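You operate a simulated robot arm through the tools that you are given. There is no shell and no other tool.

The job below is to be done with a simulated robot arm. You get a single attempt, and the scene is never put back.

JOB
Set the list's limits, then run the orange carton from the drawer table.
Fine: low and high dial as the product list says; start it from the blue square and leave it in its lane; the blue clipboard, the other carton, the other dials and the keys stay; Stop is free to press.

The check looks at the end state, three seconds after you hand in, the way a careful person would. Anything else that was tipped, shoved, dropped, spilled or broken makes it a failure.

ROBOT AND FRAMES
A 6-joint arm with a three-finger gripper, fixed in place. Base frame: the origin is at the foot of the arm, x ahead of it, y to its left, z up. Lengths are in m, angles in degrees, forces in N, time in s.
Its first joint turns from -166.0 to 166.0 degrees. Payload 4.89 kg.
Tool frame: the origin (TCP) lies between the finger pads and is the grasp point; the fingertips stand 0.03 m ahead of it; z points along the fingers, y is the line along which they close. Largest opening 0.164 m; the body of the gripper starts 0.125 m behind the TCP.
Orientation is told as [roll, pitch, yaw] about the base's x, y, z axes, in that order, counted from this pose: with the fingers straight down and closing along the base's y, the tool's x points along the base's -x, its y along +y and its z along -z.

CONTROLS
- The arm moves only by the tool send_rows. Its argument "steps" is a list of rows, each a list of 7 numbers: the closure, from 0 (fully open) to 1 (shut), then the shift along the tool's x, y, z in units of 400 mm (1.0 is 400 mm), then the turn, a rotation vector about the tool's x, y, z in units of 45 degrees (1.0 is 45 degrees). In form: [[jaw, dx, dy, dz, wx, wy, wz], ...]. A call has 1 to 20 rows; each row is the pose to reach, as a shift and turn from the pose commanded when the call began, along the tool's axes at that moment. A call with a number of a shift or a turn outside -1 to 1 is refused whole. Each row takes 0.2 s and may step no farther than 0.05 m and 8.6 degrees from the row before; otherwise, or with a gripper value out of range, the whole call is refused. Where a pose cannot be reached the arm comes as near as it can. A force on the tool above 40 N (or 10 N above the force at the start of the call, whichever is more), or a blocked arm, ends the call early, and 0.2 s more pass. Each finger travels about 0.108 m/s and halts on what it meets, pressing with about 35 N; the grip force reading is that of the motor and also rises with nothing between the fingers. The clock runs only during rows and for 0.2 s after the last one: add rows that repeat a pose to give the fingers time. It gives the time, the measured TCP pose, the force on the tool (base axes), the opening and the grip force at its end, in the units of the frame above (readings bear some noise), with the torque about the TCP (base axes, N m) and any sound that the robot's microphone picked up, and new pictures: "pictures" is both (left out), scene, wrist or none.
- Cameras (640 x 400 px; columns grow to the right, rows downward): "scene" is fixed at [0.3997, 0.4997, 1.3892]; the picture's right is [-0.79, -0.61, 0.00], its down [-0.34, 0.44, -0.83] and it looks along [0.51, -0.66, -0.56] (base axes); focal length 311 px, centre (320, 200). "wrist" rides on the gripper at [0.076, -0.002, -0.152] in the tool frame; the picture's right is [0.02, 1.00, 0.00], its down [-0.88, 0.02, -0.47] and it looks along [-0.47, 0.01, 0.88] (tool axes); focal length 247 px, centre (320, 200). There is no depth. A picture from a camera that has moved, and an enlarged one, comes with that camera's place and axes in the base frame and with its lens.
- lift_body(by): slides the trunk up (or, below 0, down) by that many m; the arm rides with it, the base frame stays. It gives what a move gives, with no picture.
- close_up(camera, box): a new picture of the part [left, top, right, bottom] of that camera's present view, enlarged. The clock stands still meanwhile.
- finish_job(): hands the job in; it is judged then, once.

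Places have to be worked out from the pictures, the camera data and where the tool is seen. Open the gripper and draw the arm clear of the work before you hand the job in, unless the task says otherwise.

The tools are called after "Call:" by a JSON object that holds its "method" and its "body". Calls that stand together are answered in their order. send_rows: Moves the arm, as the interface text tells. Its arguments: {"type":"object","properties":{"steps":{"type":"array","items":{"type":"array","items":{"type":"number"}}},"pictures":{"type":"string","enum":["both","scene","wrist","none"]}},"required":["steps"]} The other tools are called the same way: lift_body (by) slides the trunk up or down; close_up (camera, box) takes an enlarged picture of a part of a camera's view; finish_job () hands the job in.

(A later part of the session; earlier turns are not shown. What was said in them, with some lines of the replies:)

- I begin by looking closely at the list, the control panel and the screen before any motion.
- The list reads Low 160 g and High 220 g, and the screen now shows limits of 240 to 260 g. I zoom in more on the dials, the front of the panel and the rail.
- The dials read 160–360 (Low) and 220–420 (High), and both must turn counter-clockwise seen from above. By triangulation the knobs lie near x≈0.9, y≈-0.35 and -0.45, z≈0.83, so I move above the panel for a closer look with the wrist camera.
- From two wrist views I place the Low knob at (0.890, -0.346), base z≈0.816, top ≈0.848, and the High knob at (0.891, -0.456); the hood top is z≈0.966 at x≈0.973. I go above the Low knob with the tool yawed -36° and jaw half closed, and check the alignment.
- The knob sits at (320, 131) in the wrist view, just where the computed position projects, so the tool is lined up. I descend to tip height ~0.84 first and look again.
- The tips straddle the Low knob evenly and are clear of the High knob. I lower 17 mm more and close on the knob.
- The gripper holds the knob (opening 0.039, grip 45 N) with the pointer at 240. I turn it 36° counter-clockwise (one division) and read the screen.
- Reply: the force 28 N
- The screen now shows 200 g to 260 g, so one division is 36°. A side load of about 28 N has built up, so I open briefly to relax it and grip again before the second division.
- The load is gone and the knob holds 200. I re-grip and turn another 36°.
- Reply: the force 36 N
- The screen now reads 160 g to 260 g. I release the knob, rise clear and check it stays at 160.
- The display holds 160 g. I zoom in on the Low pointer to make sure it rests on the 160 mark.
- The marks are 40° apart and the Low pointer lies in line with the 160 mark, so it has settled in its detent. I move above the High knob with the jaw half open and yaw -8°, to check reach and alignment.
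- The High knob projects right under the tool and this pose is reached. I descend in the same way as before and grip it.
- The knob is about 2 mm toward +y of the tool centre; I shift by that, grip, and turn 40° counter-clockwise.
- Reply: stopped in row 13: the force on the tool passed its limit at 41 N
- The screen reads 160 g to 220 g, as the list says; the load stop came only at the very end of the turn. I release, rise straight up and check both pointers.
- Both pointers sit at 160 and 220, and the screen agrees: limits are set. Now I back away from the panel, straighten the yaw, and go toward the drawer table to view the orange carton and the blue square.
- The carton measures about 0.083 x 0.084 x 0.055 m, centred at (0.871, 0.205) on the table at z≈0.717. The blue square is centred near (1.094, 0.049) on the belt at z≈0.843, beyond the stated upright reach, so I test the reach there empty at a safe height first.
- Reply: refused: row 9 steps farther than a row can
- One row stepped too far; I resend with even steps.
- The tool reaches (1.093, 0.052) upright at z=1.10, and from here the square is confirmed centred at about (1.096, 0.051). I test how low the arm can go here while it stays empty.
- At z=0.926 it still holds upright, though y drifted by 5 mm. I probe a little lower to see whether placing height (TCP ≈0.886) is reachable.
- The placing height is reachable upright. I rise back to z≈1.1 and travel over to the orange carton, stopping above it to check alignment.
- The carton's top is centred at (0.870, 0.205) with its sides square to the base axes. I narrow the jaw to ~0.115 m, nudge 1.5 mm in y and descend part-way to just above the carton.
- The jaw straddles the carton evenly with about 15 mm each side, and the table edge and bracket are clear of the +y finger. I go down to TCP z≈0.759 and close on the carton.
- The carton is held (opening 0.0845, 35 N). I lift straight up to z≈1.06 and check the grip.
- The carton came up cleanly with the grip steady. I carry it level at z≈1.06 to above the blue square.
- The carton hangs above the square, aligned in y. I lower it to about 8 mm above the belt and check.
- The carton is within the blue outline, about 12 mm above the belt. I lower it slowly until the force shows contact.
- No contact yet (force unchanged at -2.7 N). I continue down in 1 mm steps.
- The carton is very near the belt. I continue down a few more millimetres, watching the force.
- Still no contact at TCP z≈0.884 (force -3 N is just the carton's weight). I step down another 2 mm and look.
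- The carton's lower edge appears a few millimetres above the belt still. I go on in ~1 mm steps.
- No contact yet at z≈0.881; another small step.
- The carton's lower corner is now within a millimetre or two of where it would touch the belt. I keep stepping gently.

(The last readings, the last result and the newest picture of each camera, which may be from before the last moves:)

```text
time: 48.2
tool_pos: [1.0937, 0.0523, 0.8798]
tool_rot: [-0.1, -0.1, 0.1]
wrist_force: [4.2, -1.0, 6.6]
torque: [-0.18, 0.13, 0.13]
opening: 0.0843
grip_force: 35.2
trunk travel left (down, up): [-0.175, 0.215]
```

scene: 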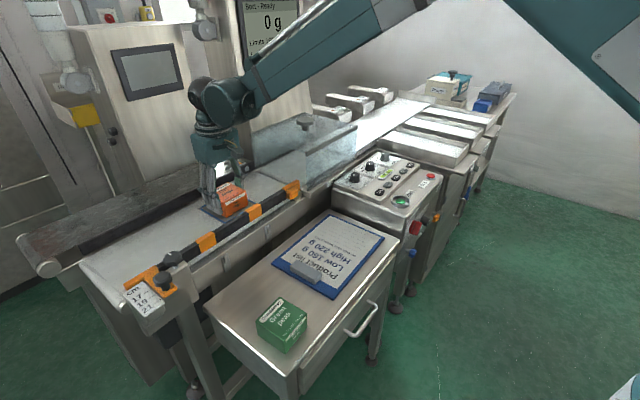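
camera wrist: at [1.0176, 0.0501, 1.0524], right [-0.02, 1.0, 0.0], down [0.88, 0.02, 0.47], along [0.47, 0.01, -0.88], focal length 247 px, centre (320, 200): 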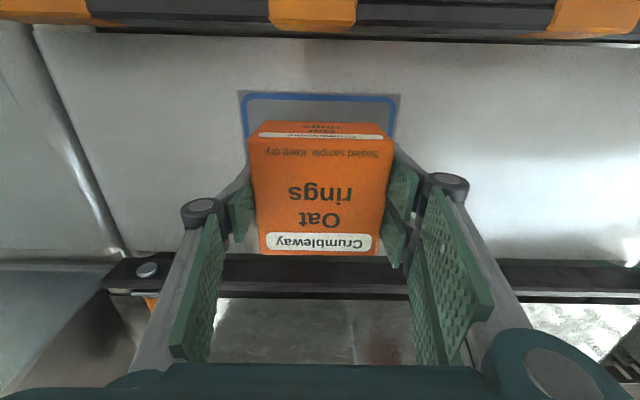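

The force has risen by about 9 N upward, so the carton rests on the belt. I open the jaw to 0.115 m and rise straight up.

Call:
{"method": "send_rows", "body": {"steps": [[0.5, 0, 0, 0, 0, 0, 0], [0.45, 0, 0, 0, 0, 0, 0], [0.38, 0, 0, 0, 0, 0, 0], [0.3, 0, 0, 0, 0, 0, 0], [0.3, 0, 0, 0, 0, 0, 0], [0.3, 0, 0, -0.05, 0, 0, 0], [0.3, 0, 0, -0.13, 0, 0, 0], [0.3, 0, 0, -0.22, 0, 0, 0], [0.3, 0, 0, -0.31, 0, 0, 0], [0.3, 0, 0, -0.4, 0, 0, 0], [0.3, 0, 0, -0.49, 0, 0, 0]], "pictures": "both"}}

Call:
{"method": "close_up", "body": {"camera": "scene", "box": [170, 150, 290, 240]}}

Call:
{"method": "close_up", "body": {"camera": "wrist", "box": [220, 40, 420, 190]}}

```text
time: 50.6
tool_pos: [1.0976, 0.0504, 1.0736]
tool_rot: [-0.2, -0.1, 0.2]
wrist_force: [-0.2, 0.0, 0.2]
torque: [-0.03, 0.06, 0.01]
opening: 0.1149
grip_force: 0.0
trunk travel left (down, up): [-0.175, 0.215]
camera wrist: at [1.0207, 0.0487, 1.2281], right [-0.02, 1.0, 0.0], down [0.88, 0.02, 0.47], along [0.47, 0.01, -0.88], focal length 247 px, centre (320, 200)
```

scene: 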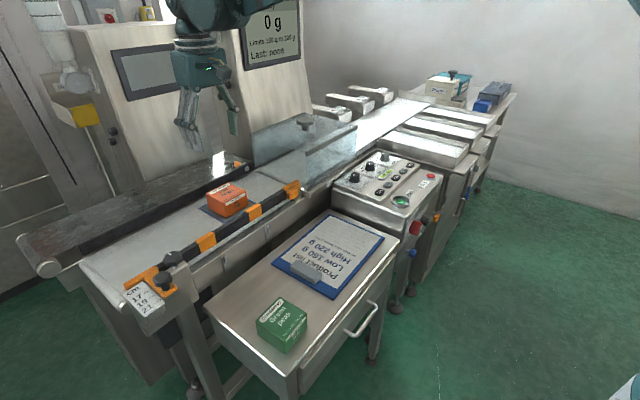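
wrist: 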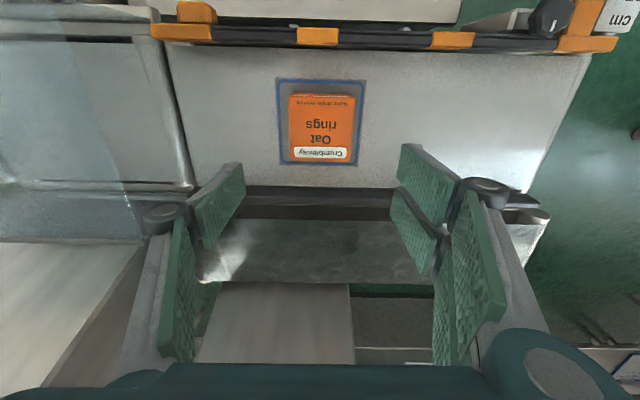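

```text
4.44 times, centred on (230, 195) of scene
camera zoom: at [0.3997, 0.4997, 1.3892], right [-0.79, -0.61, 0.0], down [-0.34, 0.44, -0.83], along [0.51, -0.66, -0.56], focal length 1383 px, centre (720, 222)
```

zoom: 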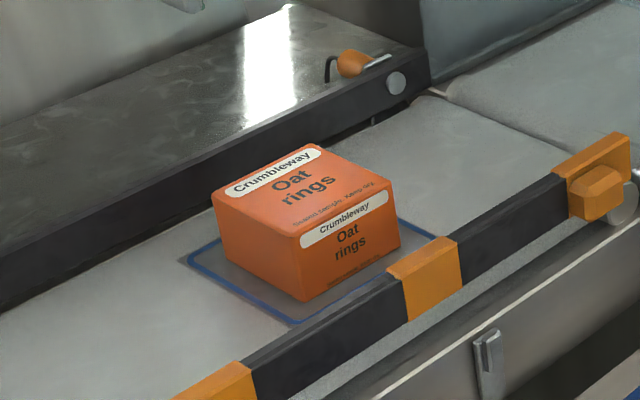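

```text
2.67 times, centred on (320, 115) of wrist
camera zoom: at [1.0207, 0.0487, 1.2281], right [-0.02, 1.0, 0.0], down [0.88, 0.02, 0.47], along [0.47, 0.01, -0.88], focal length 659 px, centre (320, 427)
```

zoom: 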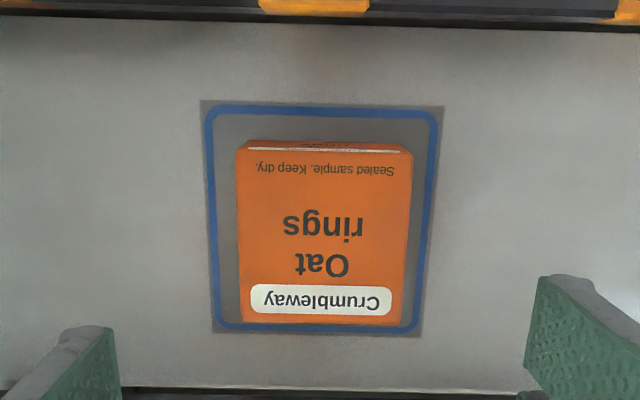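

The carton sits level and square inside the blue outline, and the jaw is clear. I withdraw toward the robot at height, then swing over to the Start button with the jaw closed.

Call:
{"method": "send_rows", "body": {"steps": [[0.3, 0.1, 0, -0.02, 0, 0, 0], [0.3, 0.205, 0, -0.04, 0, 0, 0], [0.3, 0.31, 0, -0.06, 0, 0, 0], [0.4, 0.415, 0, -0.08, 0, 0, 0], [0.55, 0.52, 0, -0.1, 0, 0, 0], [0.7, 0.625, 0, -0.1, 0, 0, 0], [0.85, 0.73, 0, -0.1, 0, 0, 0], [1, 0.835, 0, -0.1, 0, 0, 0], [1, 0.94, 0, -0.1, 0, 0, 0]], "pictures": "none"}}

Call:
{"method": "send_rows", "body": {"steps": [[1, 0, -0.1, 0, 0, 0, 0], [1, 0, -0.21, 0, 0, 0, 0], [1, 0, -0.32, 0, 0, 0, 0], [1, 0, -0.43, 0.03, 0, 0, 0], [1, 0, -0.54, 0.07, 0, 0, 0], [1, 0, -0.65, 0.11, 0, 0, 0], [1, 0, -0.76, 0.15, 0, 0, 0], [1, 0, -0.87, 0.19, 0, 0, 0], [1, 0, -0.9875, 0.23, 0, 0, 0], [1, 0, -0.9875, 0.23, 0, 0, 0]], "pictures": "both"}}

Call:
{"method": "close_up", "body": {"camera": "wrist", "box": [240, 80, 400, 200]}}

Call:
{"method": "close_up", "body": {"camera": "scene", "box": [220, 0, 320, 70]}}

```text
time: 52.6
tool_pos: [0.719, 0.0526, 1.1138]
tool_rot: [-0.1, 0.0, 0.2]
wrist_force: [1.5, 0.9, -1.6]
torque: [-0.02, 0.26, 0.0]
opening: 0.0
grip_force: 34.9
trunk travel left (down, up): [-0.175, 0.215]
```

```text
time: 54.8
tool_pos: [0.7202, -0.3439, 1.024]
tool_rot: [0.0, 0.0, 0.2]
wrist_force: [0.1, -0.6, 0.1]
torque: [0.01, 0.07, 0.0]
opening: 0.0
grip_force: 34.8
trunk travel left (down, up): [-0.175, 0.215]
camera wrist: at [0.6437, -0.3453, 1.1765], right [-0.02, 1.0, 0.0], down [0.88, 0.02, 0.47], along [0.47, 0.01, -0.88], focal length 247 px, centre (320, 200)
```

scene: 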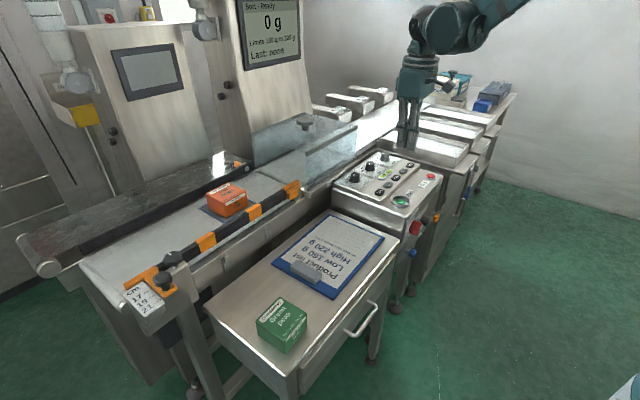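
wrist: 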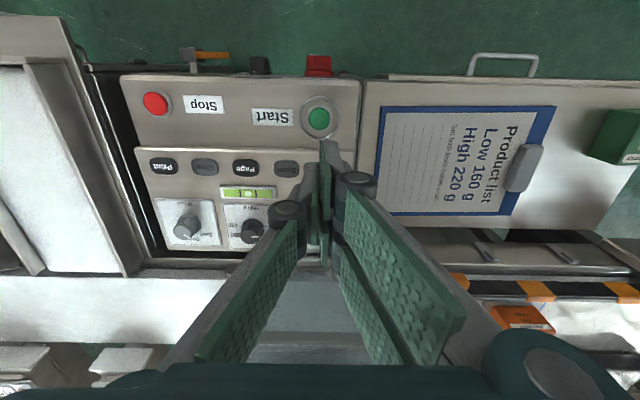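

```text
3.33 times, centred on (320, 140) of wrist
camera zoom: at [0.6437, -0.3453, 1.1765], right [-0.02, 1.0, 0.0], down [0.88, 0.02, 0.47], along [0.47, 0.01, -0.88], focal length 823 px, centre (320, 400)
```

zoom: 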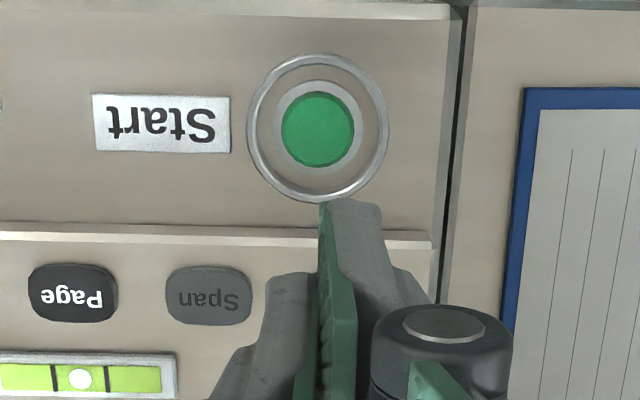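

```text
5.71 times, centred on (270, 35) of scene
camera zoom: at [0.3997, 0.4997, 1.3892], right [-0.79, -0.61, 0.0], down [-0.34, 0.44, -0.83], along [0.51, -0.66, -0.56], focal length 1778 px, centre (606, 1143)
```

zoom: 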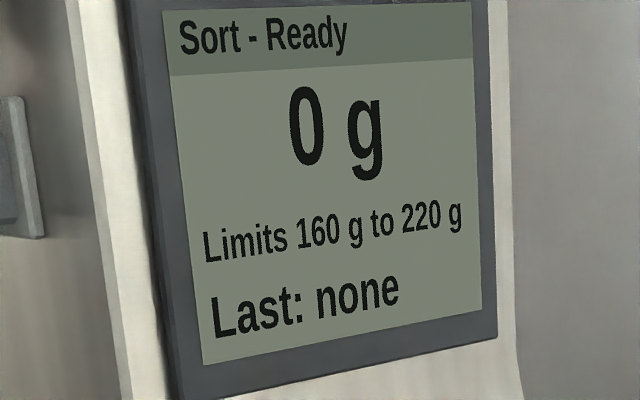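

The Start button is at about (0.7085, -0.3455), top z≈0.805, radius ~16 mm inside a guard ring; the screen still shows Ready with 160–220 g. I centre over it and descend to 25 mm above, then check.

Call:
{"method": "send_rows", "body": {"steps": [[1, 0.029, -0.004, 0.08, 0, 0, 0], [1, 0.029, -0.004, 0.17, 0, 0, 0], [1, 0.029, -0.004, 0.26, 0, 0, 0], [1, 0.029, -0.004, 0.35, 0, 0, 0], [1, 0.029, -0.004, 0.41, 0, 0, 0], [1, 0.029, -0.004, 0.41, 0, 0, 0]], "pictures": "both"}}

Call:
{"method": "close_up", "body": {"camera": "wrist", "box": [260, 110, 380, 210]}}

Call:
{"method": "close_up", "body": {"camera": "scene", "box": [350, 150, 450, 230]}}

```text
time: 56.2
tool_pos: [0.7064, -0.3467, 0.8589]
tool_rot: [-0.1, 0.0, 0.2]
wrist_force: [-0.2, 0.1, -0.1]
torque: [0.03, 0.06, -0.01]
opening: 0.0
grip_force: 34.5
trunk travel left (down, up): [-0.175, 0.215]
camera wrist: at [0.6298, -0.3477, 1.0128], right [-0.02, 1.0, 0.0], down [0.88, 0.02, 0.47], along [0.47, 0.01, -0.88], focal length 247 px, centre (320, 200)
```

scene: 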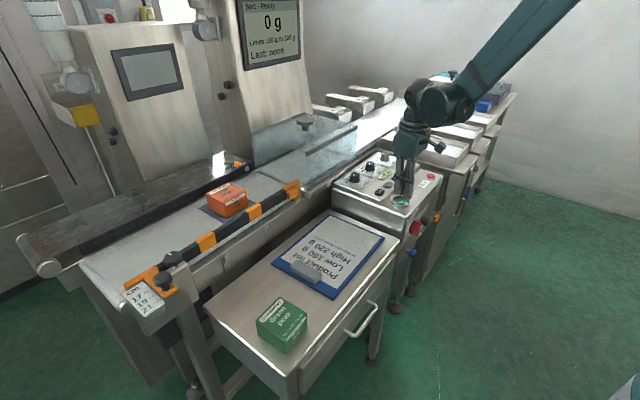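
wrist: 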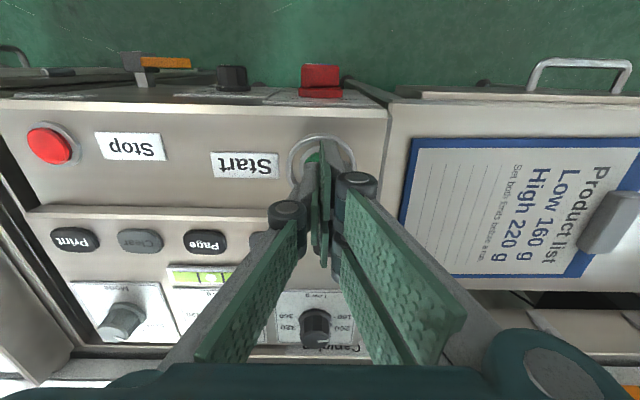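

```text
4.00 times, centred on (320, 160) of wrist
camera zoom: at [0.6298, -0.3477, 1.0128], right [-0.02, 1.0, 0.0], down [0.88, 0.02, 0.47], along [0.47, 0.01, -0.88], focal length 988 px, centre (320, 360)
```

zoom: 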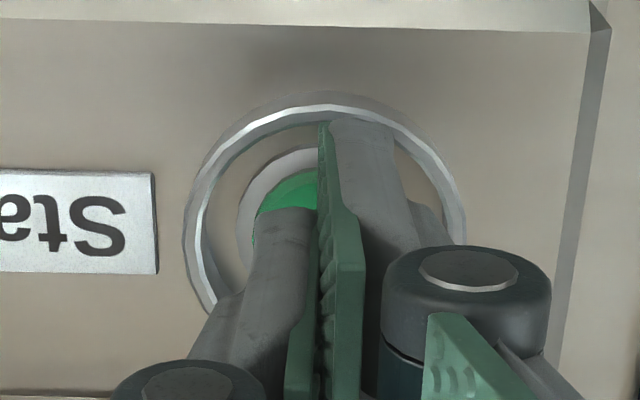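

```text
5.00 times, centred on (400, 190) of scene
camera zoom: at [0.3997, 0.4997, 1.3892], right [-0.79, -0.61, 0.0], down [-0.34, 0.44, -0.83], along [0.51, -0.66, -0.56], focal length 1556 px, centre (-80, 250)
```

zoom: 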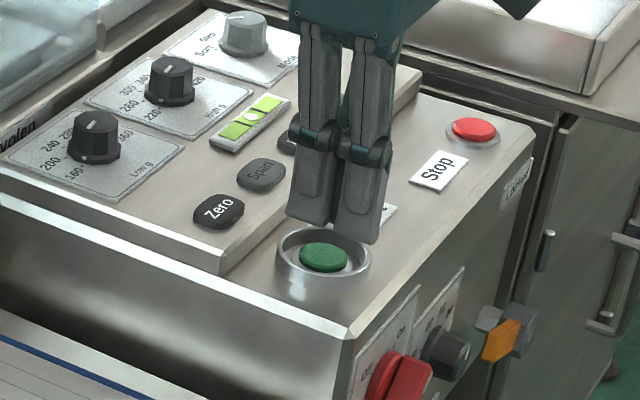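

Close inspection shows the +y side of the gripper has two tines side by side (about 60 mm long in x), which would land on the guard ring, while the -y finger is a single 26 mm tine. So I'll rise a little, open to 0.115 m, and shift so that only the single -y finger stands over the button.

Call:
{"method": "send_rows", "body": {"steps": [[1, 0, 0, -0.05, 0, 0, 0], [0.8, 0, 0, -0.1, 0, 0, 0], [0.6, -0.002, 0.05, -0.1, 0, 0, 0], [0.4, -0.004, 0.1, -0.1, 0, 0, 0], [0.3, -0.005, 0.159, -0.1, 0, 0, 0], [0.3, -0.005, 0.159, -0.1, 0, 0, 0], [0.3, -0.005, 0.159, -0.1, 0, 0, 0]], "pictures": "both"}}

Call:
{"method": "close_up", "body": {"camera": "wrist", "box": [170, 90, 330, 210]}}

Call:
{"method": "close_up", "body": {"camera": "scene", "box": [350, 150, 450, 230]}}

```text
time: 57.8
tool_pos: [0.7115, -0.282, 0.8988]
tool_rot: [-0.1, 0.1, 0.0]
wrist_force: [0.7, -0.1, 0.1]
torque: [-0.04, -0.04, 0.02]
opening: 0.1147
grip_force: 0.1
trunk travel left (down, up): [-0.175, 0.215]
camera wrist: at [0.6349, -0.2845, 1.0525], right [-0.02, 1.0, 0.0], down [0.88, 0.02, 0.47], along [0.47, 0.01, -0.88], focal length 247 px, centre (320, 200)
```

scene: 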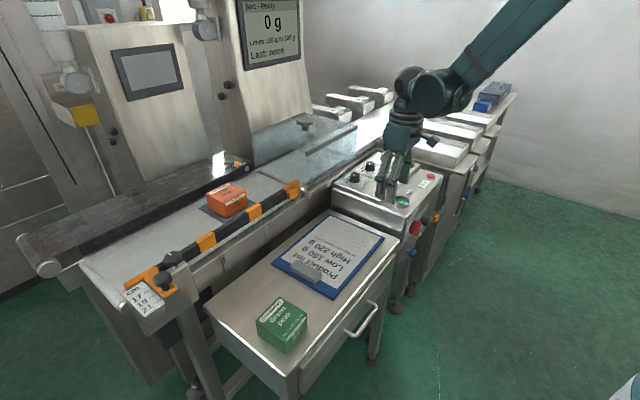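
wrist: 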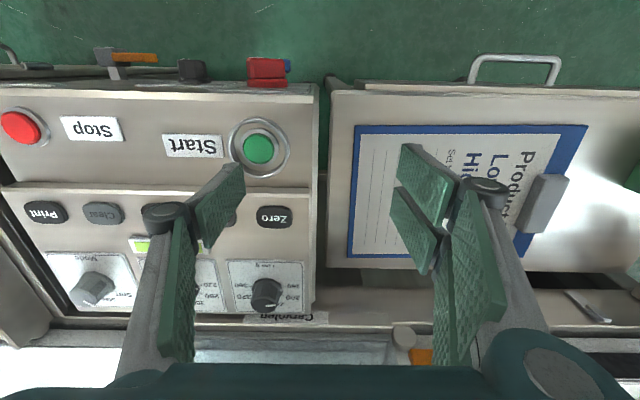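

```text
3.33 times, centred on (250, 150) of wrist
camera zoom: at [0.6349, -0.2845, 1.0525], right [-0.02, 1.0, 0.0], down [0.88, 0.02, 0.47], along [0.47, 0.01, -0.88], focal length 823 px, centre (553, 367)
```

zoom: 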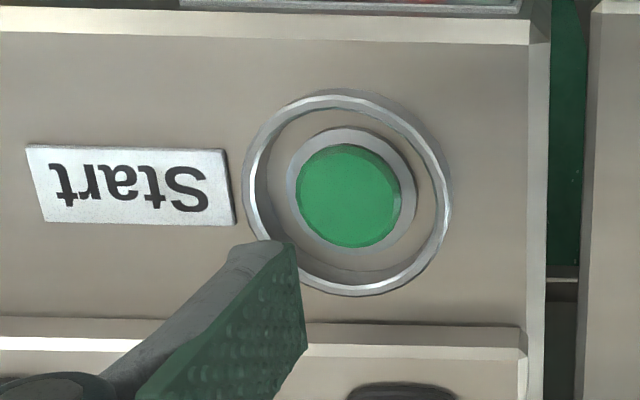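

```text
5.00 times, centred on (400, 190) of scene
camera zoom: at [0.3997, 0.4997, 1.3892], right [-0.79, -0.61, 0.0], down [-0.34, 0.44, -0.83], along [0.51, -0.66, -0.56], focal length 1556 px, centre (-80, 250)
```

zoom: 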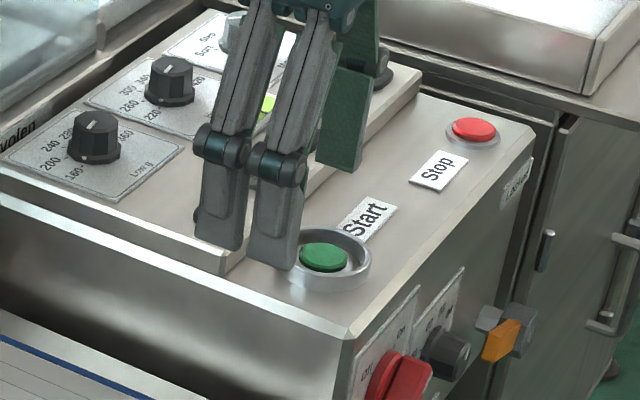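

The button is confirmed at (0.7086, -0.3457); the single tine's centre is about 6 mm too far in -y and 3 mm in +x. I correct for that and go down to ~1 cm above the button.

Call:
{"method": "send_rows", "body": {"steps": [[0.3, 0.0075, 0.015, 0, 0, 0, 0], [0.3, 0.0075, 0.015, 0.05, 0, 0, 0], [0.3, 0.0075, 0.015, 0.1, 0, 0, 0], [0.3, 0.0075, 0.015, 0.13, 0, 0, 0], [0.3, 0.0075, 0.015, 0.13, 0, 0, 0]], "pictures": "both"}}

Call:
{"method": "close_up", "body": {"camera": "wrist", "box": [170, 90, 330, 210]}}

Call:
{"method": "close_up", "body": {"camera": "scene", "box": [370, 160, 450, 220]}}

```text
time: 59.0
tool_pos: [0.7068, -0.2746, 0.8474]
tool_rot: [-0.2, 0.0, 0.1]
wrist_force: [-0.3, -0.9, -0.1]
torque: [0.02, 0.01, 0.02]
opening: 0.1149
grip_force: 0.0
trunk travel left (down, up): [-0.175, 0.215]
camera wrist: at [0.6302, -0.2762, 1.0006], right [-0.02, 1.0, 0.0], down [0.88, 0.02, 0.47], along [0.47, 0.01, -0.88], focal length 247 px, centre (320, 200)
```

scene: 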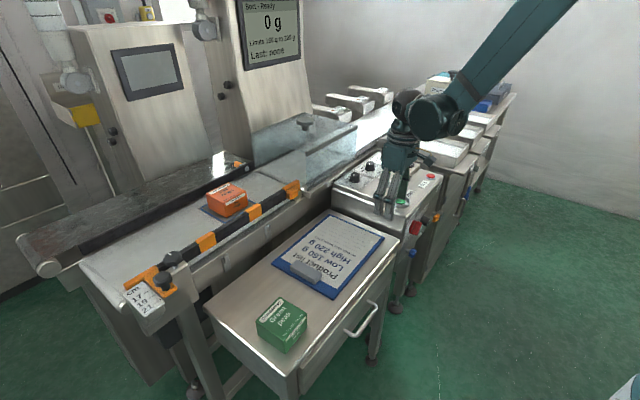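
wrist: 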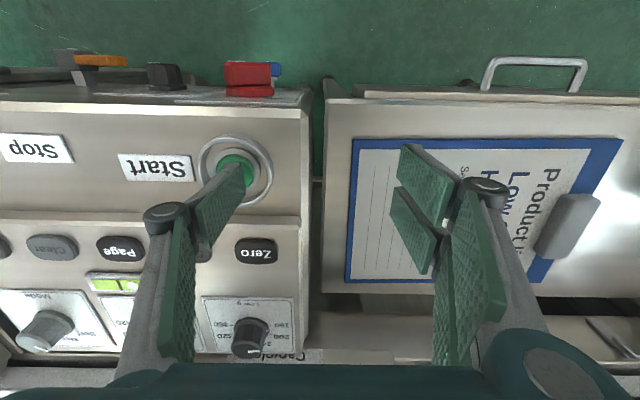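

```text
3.33 times, centred on (250, 150) of wrist
camera zoom: at [0.6302, -0.2762, 1.0006], right [-0.02, 1.0, 0.0], down [0.88, 0.02, 0.47], along [0.47, 0.01, -0.88], focal length 823 px, centre (553, 367)
```

zoom: 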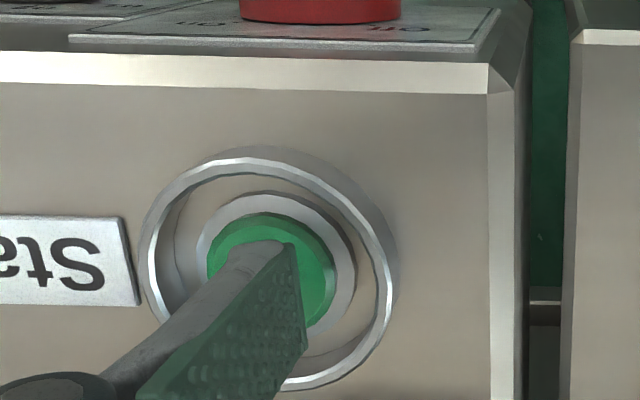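

```text
6.67 times, centred on (410, 190) of scene
camera zoom: at [0.3997, 0.4997, 1.3892], right [-0.79, -0.61, 0.0], down [-0.34, 0.44, -0.83], along [0.51, -0.66, -0.56], focal length 2075 px, centre (-280, 267)
```

zoom: 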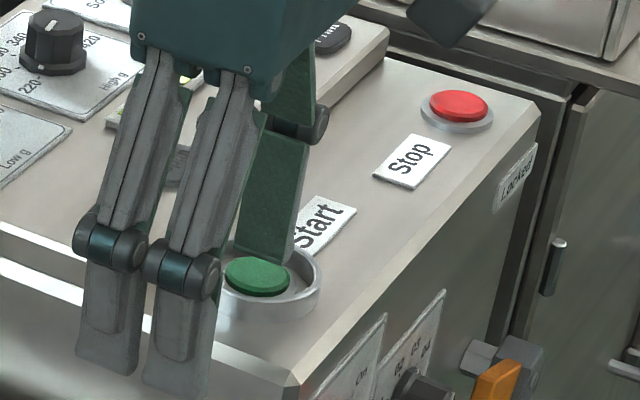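

The single tine is centred above the green button and clear of the guard ring. I press down gently, watching force, sound and screen.

Call:
{"method": "send_rows", "body": {"steps": [[0.3, 0, 0, 0.0125, 0, 0, 0], [0.3, 0, 0, 0.025, 0, 0, 0], [0.3, 0, 0, 0.03, 0, 0, 0], [0.3, 0, 0, 0.035, 0, 0, 0]], "pictures": "both"}}

Call:
{"method": "close_up", "body": {"camera": "scene", "box": [220, 0, 320, 70]}}

Call:
{"method": "close_up", "body": {"camera": "scene", "box": [370, 160, 450, 220]}}

```text
time: 60.0
tool_pos: [0.7056, -0.2768, 0.8333]
tool_rot: [-0.1, 0.0, 0.1]
wrist_force: [0.0, 0.5, -1.0]
torque: [0.0, 0.01, 0.05]
opening: 0.1144
grip_force: 0.1
trunk travel left (down, up): [-0.175, 0.215]
camera wrist: at [0.6296, -0.2781, 0.987], right [-0.02, 1.0, 0.0], down [0.88, 0.02, 0.47], along [0.47, 0.01, -0.88], focal length 247 px, centre (320, 200)
```

scene: 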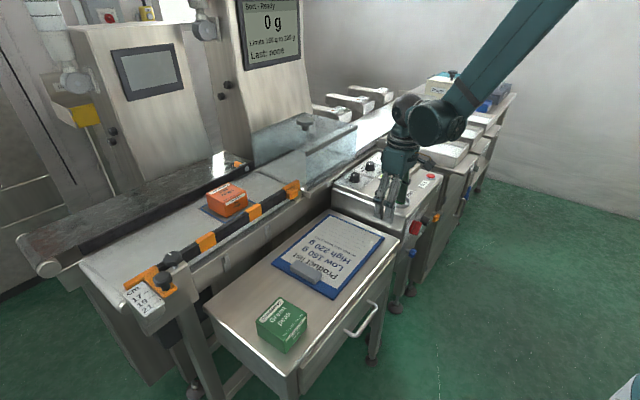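
wrist: 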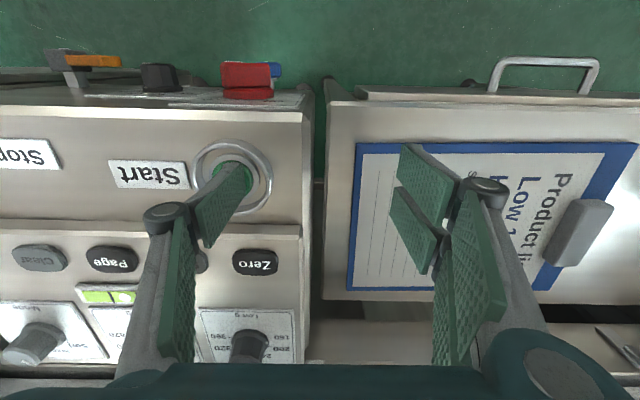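

```text
5.71 times, centred on (270, 35) of scene
camera zoom: at [0.3997, 0.4997, 1.3892], right [-0.79, -0.61, 0.0], down [-0.34, 0.44, -0.83], along [0.51, -0.66, -0.56], focal length 1778 px, centre (606, 1143)
```

zoom: 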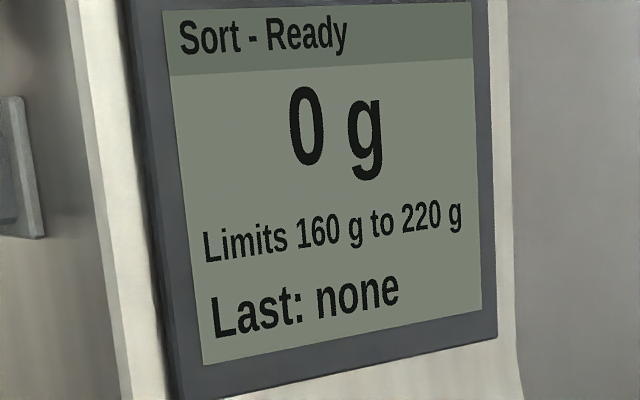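

```text
6.67 times, centred on (410, 190) of scene
camera zoom: at [0.3997, 0.4997, 1.3892], right [-0.79, -0.61, 0.0], down [-0.34, 0.44, -0.83], along [0.51, -0.66, -0.56], focal length 2075 px, centre (-280, 267)
```

zoom: 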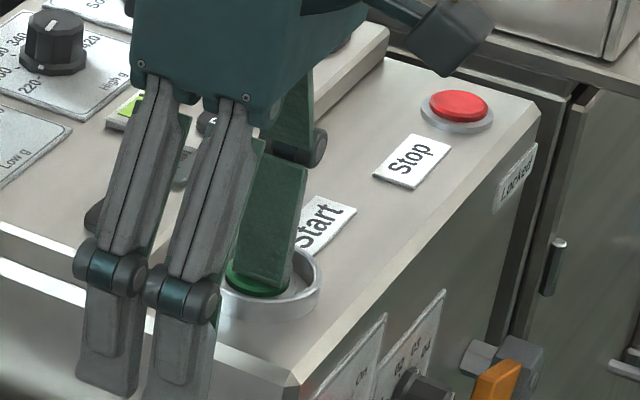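

No contact yet; the tip is just above the button inside the ring. I continue down in small steps.

Call:
{"method": "send_rows", "body": {"steps": [[0.3, 0, 0, 0.0025, 0, 0, 0], [0.3, 0, 0, 0.005, 0, 0, 0], [0.3, 0, 0, 0.0075, 0, 0, 0], [0.3, 0, 0, 0.01, 0, 0, 0]], "pictures": "scene"}}

Call:
{"method": "close_up", "body": {"camera": "scene", "box": [370, 160, 450, 220]}}

```text
time: 61.0
tool_pos: [0.7074, -0.2773, 0.8304]
tool_rot: [0.0, 0.0, 0.1]
wrist_force: [0.2, 0.9, 1.5]
torque: [-0.06, 0.02, 0.02]
opening: 0.1148
grip_force: 0.3
trunk travel left (down, up): [-0.175, 0.215]
heard: click
```

scene: 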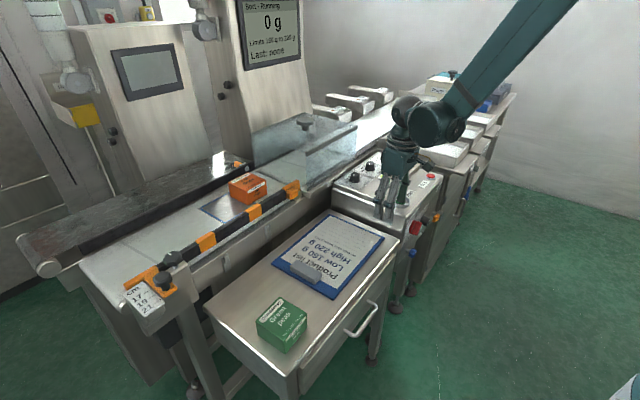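

```text
6.67 times, centred on (410, 190) of scene
camera zoom: at [0.3997, 0.4997, 1.3892], right [-0.79, -0.61, 0.0], down [-0.34, 0.44, -0.83], along [0.51, -0.66, -0.56], focal length 2075 px, centre (-280, 267)
```

zoom: 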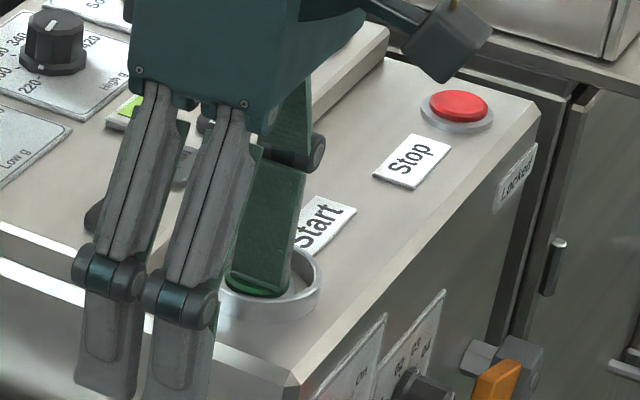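

A click was heard, the screen says Running and the carton is moving. I lift off the button straight up and watch.

Call:
{"method": "send_rows", "body": {"steps": [[0.3, 0, 0, -0.05, 0, 0, 0], [0.3, 0, 0, -0.12, 0, 0, 0], [0.3, 0, 0, -0.22, 0, 0, 0], [0.3, 0, 0, -0.32, 0, 0, 0], [0.3, 0, 0, -0.42, 0, 0, 0]], "pictures": "scene"}}

Call:
{"method": "close_up", "body": {"camera": "scene", "box": [200, 0, 420, 220]}}

```text
time: 62.2
tool_pos: [0.7102, -0.277, 0.9955]
tool_rot: [0.0, 0.1, 0.1]
wrist_force: [0.9, 0.3, -0.7]
torque: [0.06, 0.13, -0.03]
opening: 0.1149
grip_force: 0.0
trunk travel left (down, up): [-0.175, 0.215]
```

scene: 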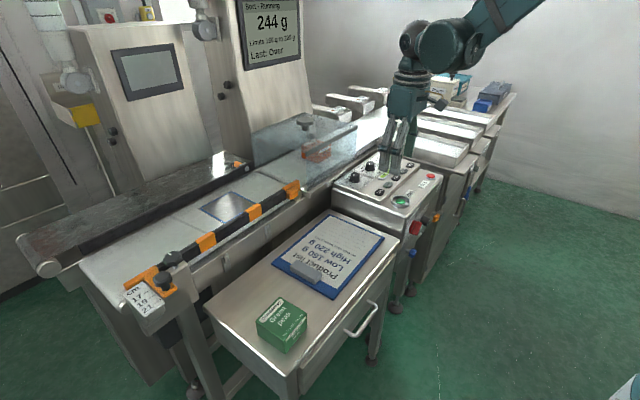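

```text
1.82 times, centred on (310, 110) of scene
camera zoom: at [0.3997, 0.4997, 1.3892], right [-0.79, -0.61, 0.0], down [-0.34, 0.44, -0.83], along [0.51, -0.66, -0.56], focal length 566 px, centre (338, 364)
```

zoom: 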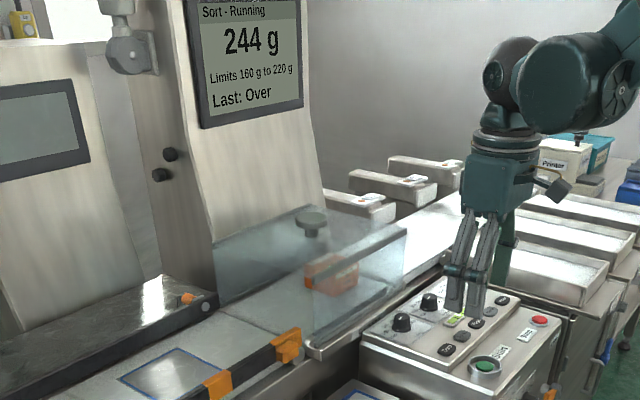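

The carton weighs 244 g and reads "Over", so the machine will send it to its own lane. I move the arm back and up, clear of everything, and keep watching.

Call:
{"method": "send_rows", "body": {"steps": [[0.3, 0.06, 0.03, -0.06, 0, 0, 0], [0.2, 0.12, 0.06, -0.12, 0, 0, 0], [0.1, 0.18, 0.09, -0.18, 0, 0, 0], [0, 0.24, 0.12, -0.24, 0, 0, 0], [0, 0.3, 0.15, -0.3, 0, 0, 0], [0, 0.36, 0.18, -0.36, 0, 0, 0]], "pictures": "scene"}}

Call:
{"method": "close_up", "body": {"camera": "scene", "box": [220, 0, 520, 200]}}

```text
time: 63.6
tool_pos: [0.5607, -0.2047, 1.1439]
tool_rot: [0.0, 0.1, 0.1]
wrist_force: [2.4, -0.5, -0.8]
torque: [0.12, 0.34, -0.03]
opening: 0.1639
grip_force: 0.0
trunk travel left (down, up): [-0.175, 0.215]
```

scene: 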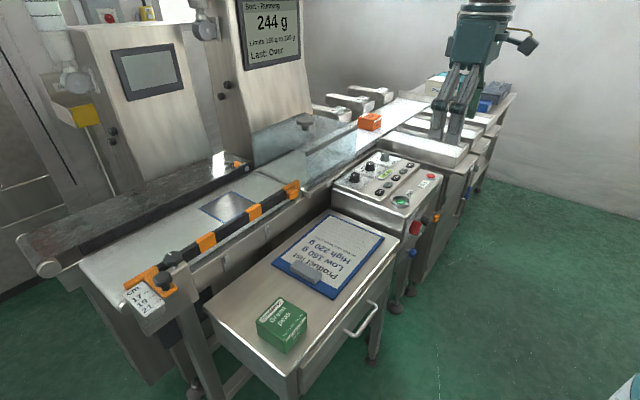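

```text
2.00 times, centred on (370, 100) of scene
camera zoom: at [0.3997, 0.4997, 1.3892], right [-0.79, -0.61, 0.0], down [-0.34, 0.44, -0.83], along [0.51, -0.66, -0.56], focal length 622 px, centre (220, 400)
```

zoom: 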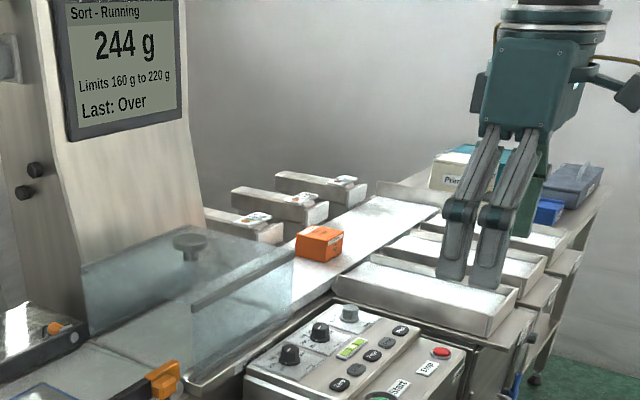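

The carton has left the hood and rides on the sorting belt. I wait with the arm clear, raising it slightly to open the view of the lanes.

Call:
{"method": "send_rows", "body": {"steps": [[0, 0, 0, -0.08, 0, 0, 0], [0, 0, 0, -0.16, 0, 0, 0], [0, 0, 0, -0.24, 0, 0, 0], [0, 0, 0, -0.24, 0, 0, 0], [0, 0, 0, -0.24, 0, 0, 0]], "pictures": "scene"}}

Call:
{"method": "close_up", "body": {"camera": "scene", "box": [220, 0, 520, 200]}}

```text
time: 64.8
tool_pos: [0.5624, -0.2029, 1.2382]
tool_rot: [-0.1, -0.1, 0.2]
wrist_force: [0.1, -0.7, 0.9]
torque: [0.01, -0.06, 0.01]
opening: 0.1643
grip_force: 0.1
trunk travel left (down, up): [-0.175, 0.215]
```

scene: 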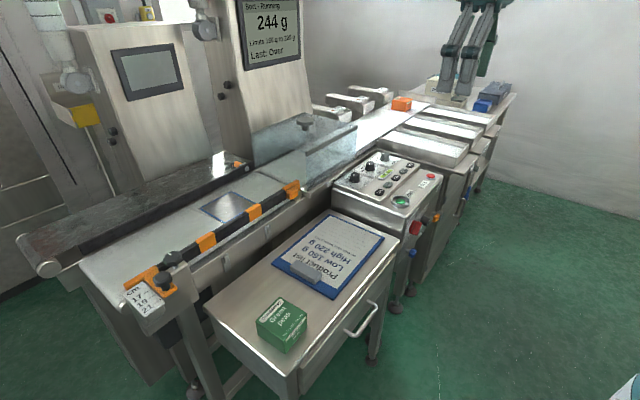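

```text
2.00 times, centred on (370, 100) of scene
camera zoom: at [0.3997, 0.4997, 1.3892], right [-0.79, -0.61, 0.0], down [-0.34, 0.44, -0.83], along [0.51, -0.66, -0.56], focal length 622 px, centre (220, 400)
```

zoom: 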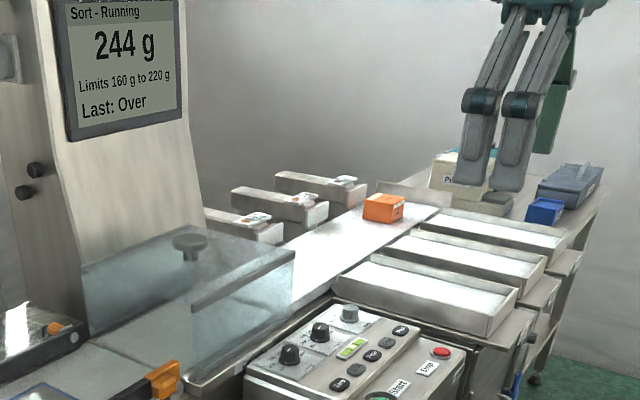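

The carton is reaching the third pusher. I hold still and wait another second.

Call:
{"method": "send_rows", "body": {"steps": [[0, 0, 0, 0, 0, 0, 0], [0, 0, 0, 0, 0, 0, 0], [0, 0, 0, 0, 0, 0, 0]], "pictures": "scene"}}

Call:
{"method": "close_up", "body": {"camera": "scene", "box": [220, 0, 520, 200]}}

```text
time: 65.6
tool_pos: [0.5636, -0.2028, 1.2377]
tool_rot: [-0.1, 0.0, 0.0]
wrist_force: [-0.1, 0.2, -0.5]
torque: [0.01, -0.02, 0.0]
opening: 0.1639
grip_force: 0.1
trunk travel left (down, up): [-0.175, 0.215]
```

scene: 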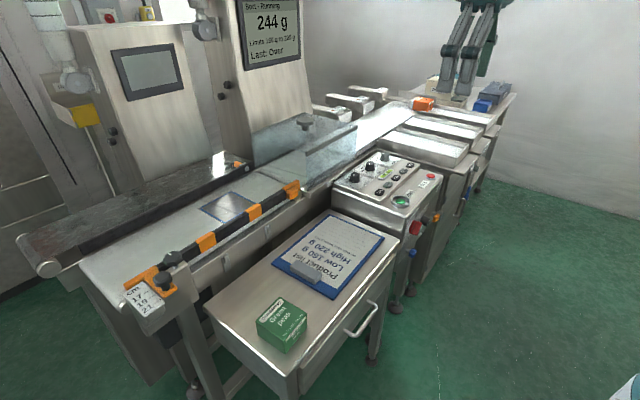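

```text
2.00 times, centred on (370, 100) of scene
camera zoom: at [0.3997, 0.4997, 1.3892], right [-0.79, -0.61, 0.0], down [-0.34, 0.44, -0.83], along [0.51, -0.66, -0.56], focal length 622 px, centre (220, 400)
```

zoom: 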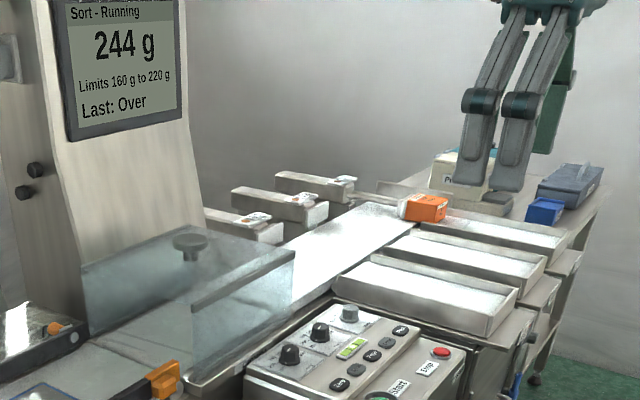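

The third pusher is moving the carton into the farthest lane (the Over lane). I wait for the push to end.

Call:
{"method": "send_rows", "body": {"steps": [[0, 0, 0, 0, 0, 0, 0], [0, 0, 0, 0, 0, 0, 0], [0, 0, 0, 0, 0, 0, 0], [0, 0, 0, 0, 0, 0, 0], [0, 0, 0, 0, 0, 0, 0], [0, 0, 0, 0, 0, 0, 0]], "pictures": "scene"}}

Call:
{"method": "close_up", "body": {"camera": "scene", "box": [220, 0, 520, 200]}}

Call:
{"method": "close_up", "body": {"camera": "scene", "box": [360, 70, 520, 180]}}

```text
time: 67.0
tool_pos: [0.5633, -0.2046, 1.2384]
tool_rot: [-0.1, 0.0, 0.2]
wrist_force: [1.1, 0.4, -0.7]
torque: [0.0, 0.0, 0.01]
opening: 0.1641
grip_force: 0.0
trunk travel left (down, up): [-0.175, 0.215]
```

scene: 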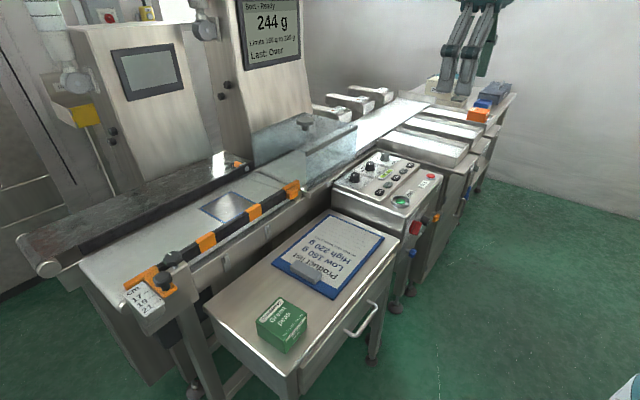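

```text
2.00 times, centred on (370, 100) of scene
camera zoom: at [0.3997, 0.4997, 1.3892], right [-0.79, -0.61, 0.0], down [-0.34, 0.44, -0.83], along [0.51, -0.66, -0.56], focal length 622 px, centre (220, 400)
```

zoom: 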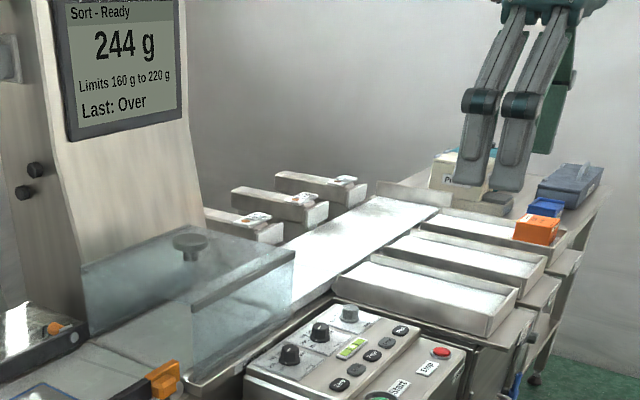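

```text
3.64 times, centred on (440, 125) of scene
camera zoom: at [0.3997, 0.4997, 1.3892], right [-0.79, -0.61, 0.0], down [-0.34, 0.44, -0.83], along [0.51, -0.66, -0.56], focal length 1132 px, centre (-116, 473)
```

zoom: 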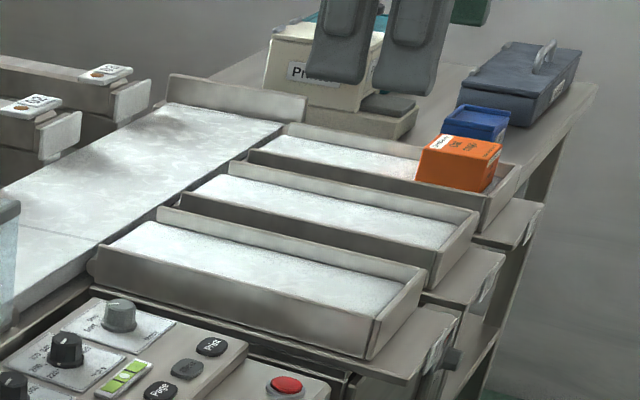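

The screen is back to Ready, and the orange carton stands upright in the third lane. I make a last check of the dials, screen, clipboard and green carton.

Call:
{"method": "close_up", "body": {"camera": "scene", "box": [335, 150, 405, 195]}}

Call:
{"method": "close_up", "body": {"camera": "scene", "box": [450, 85, 530, 150]}}

Call:
{"method": "close_up", "body": {"camera": "scene", "box": [110, 170, 410, 360]}}

Call:
{"method": "close_up", "body": {"camera": "scene", "box": [220, 0, 320, 70]}}

```text
8.89 times, centred on (370, 172) of scene
camera zoom: at [0.3997, 0.4997, 1.3892], right [-0.79, -0.61, 0.0], down [-0.34, 0.44, -0.83], along [0.51, -0.66, -0.56], focal length 2767 px, centre (-124, 444)
```

zoom: 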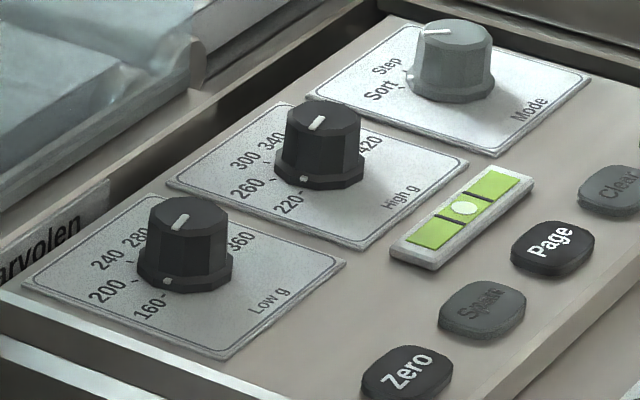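

```text
6.15 times, centred on (490, 118) of scene
camera zoom: at [0.3997, 0.4997, 1.3892], right [-0.79, -0.61, 0.0], down [-0.34, 0.44, -0.83], along [0.51, -0.66, -0.56], focal length 1915 px, centre (-726, 708)
```

zoom: 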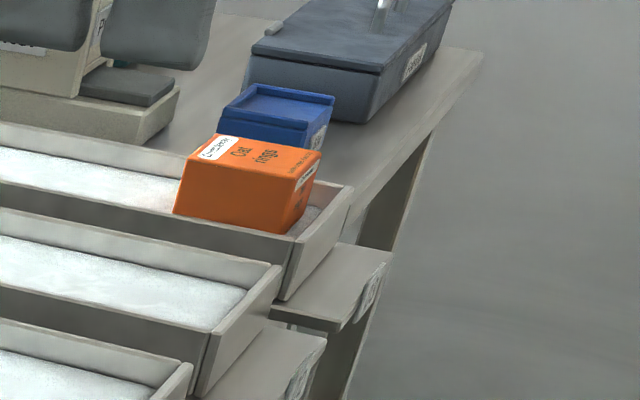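

```text
2.11 times, centred on (260, 265) of scene
camera zoom: at [0.3997, 0.4997, 1.3892], right [-0.79, -0.61, 0.0], down [-0.34, 0.44, -0.83], along [0.51, -0.66, -0.56], focal length 655 px, centre (446, 63)
```

zoom: 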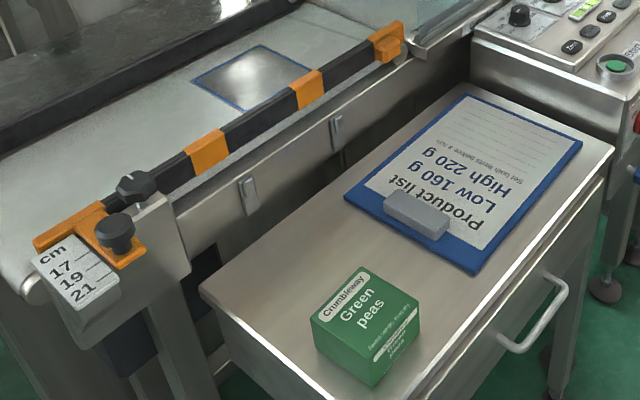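

```text
5.71 times, centred on (270, 35) of scene
camera zoom: at [0.3997, 0.4997, 1.3892], right [-0.79, -0.61, 0.0], down [-0.34, 0.44, -0.83], along [0.51, -0.66, -0.56], focal length 1778 px, centre (606, 1143)
```

zoom: 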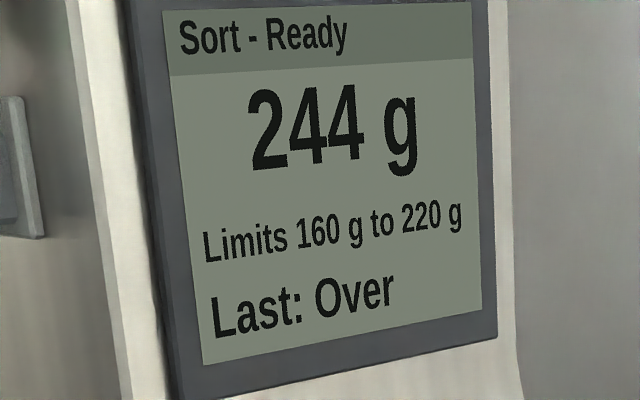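

Dials stand at 160 and 220, the screen shows Ready with "Last: Over", and the orange carton rests in its lane. The clipboard and green carton are unmoved, and the arm is open and clear, so I hand the job in.

Call:
{"method": "finish_job", "body": {}}

```text
The job is handed in.
```

I set both limits from the product list and ran the orange carton; the job is handed in.

- **Limits:** The Low dial is at 160 g and the High dial at 220 g. The screen confirmed "Limits 160 g to 220 g" before and after the run.
- **Run:** I placed the carton inside the blue square and pressed Start once. The machine weighed it at 244 g, marked it "Over", and pushed it into the third (farthest) lane, where it stands upright. I could not read the lane's own label, so I am relying on the machine's sorting that this is the Over lane.
- **Rest of the scene:** In the last pictures the clipboard, green carton, Mode dial and keys look unmoved. I did not need Stop, because the machine returned to Ready by itself. The gripper is open and the arm is clear of the work.
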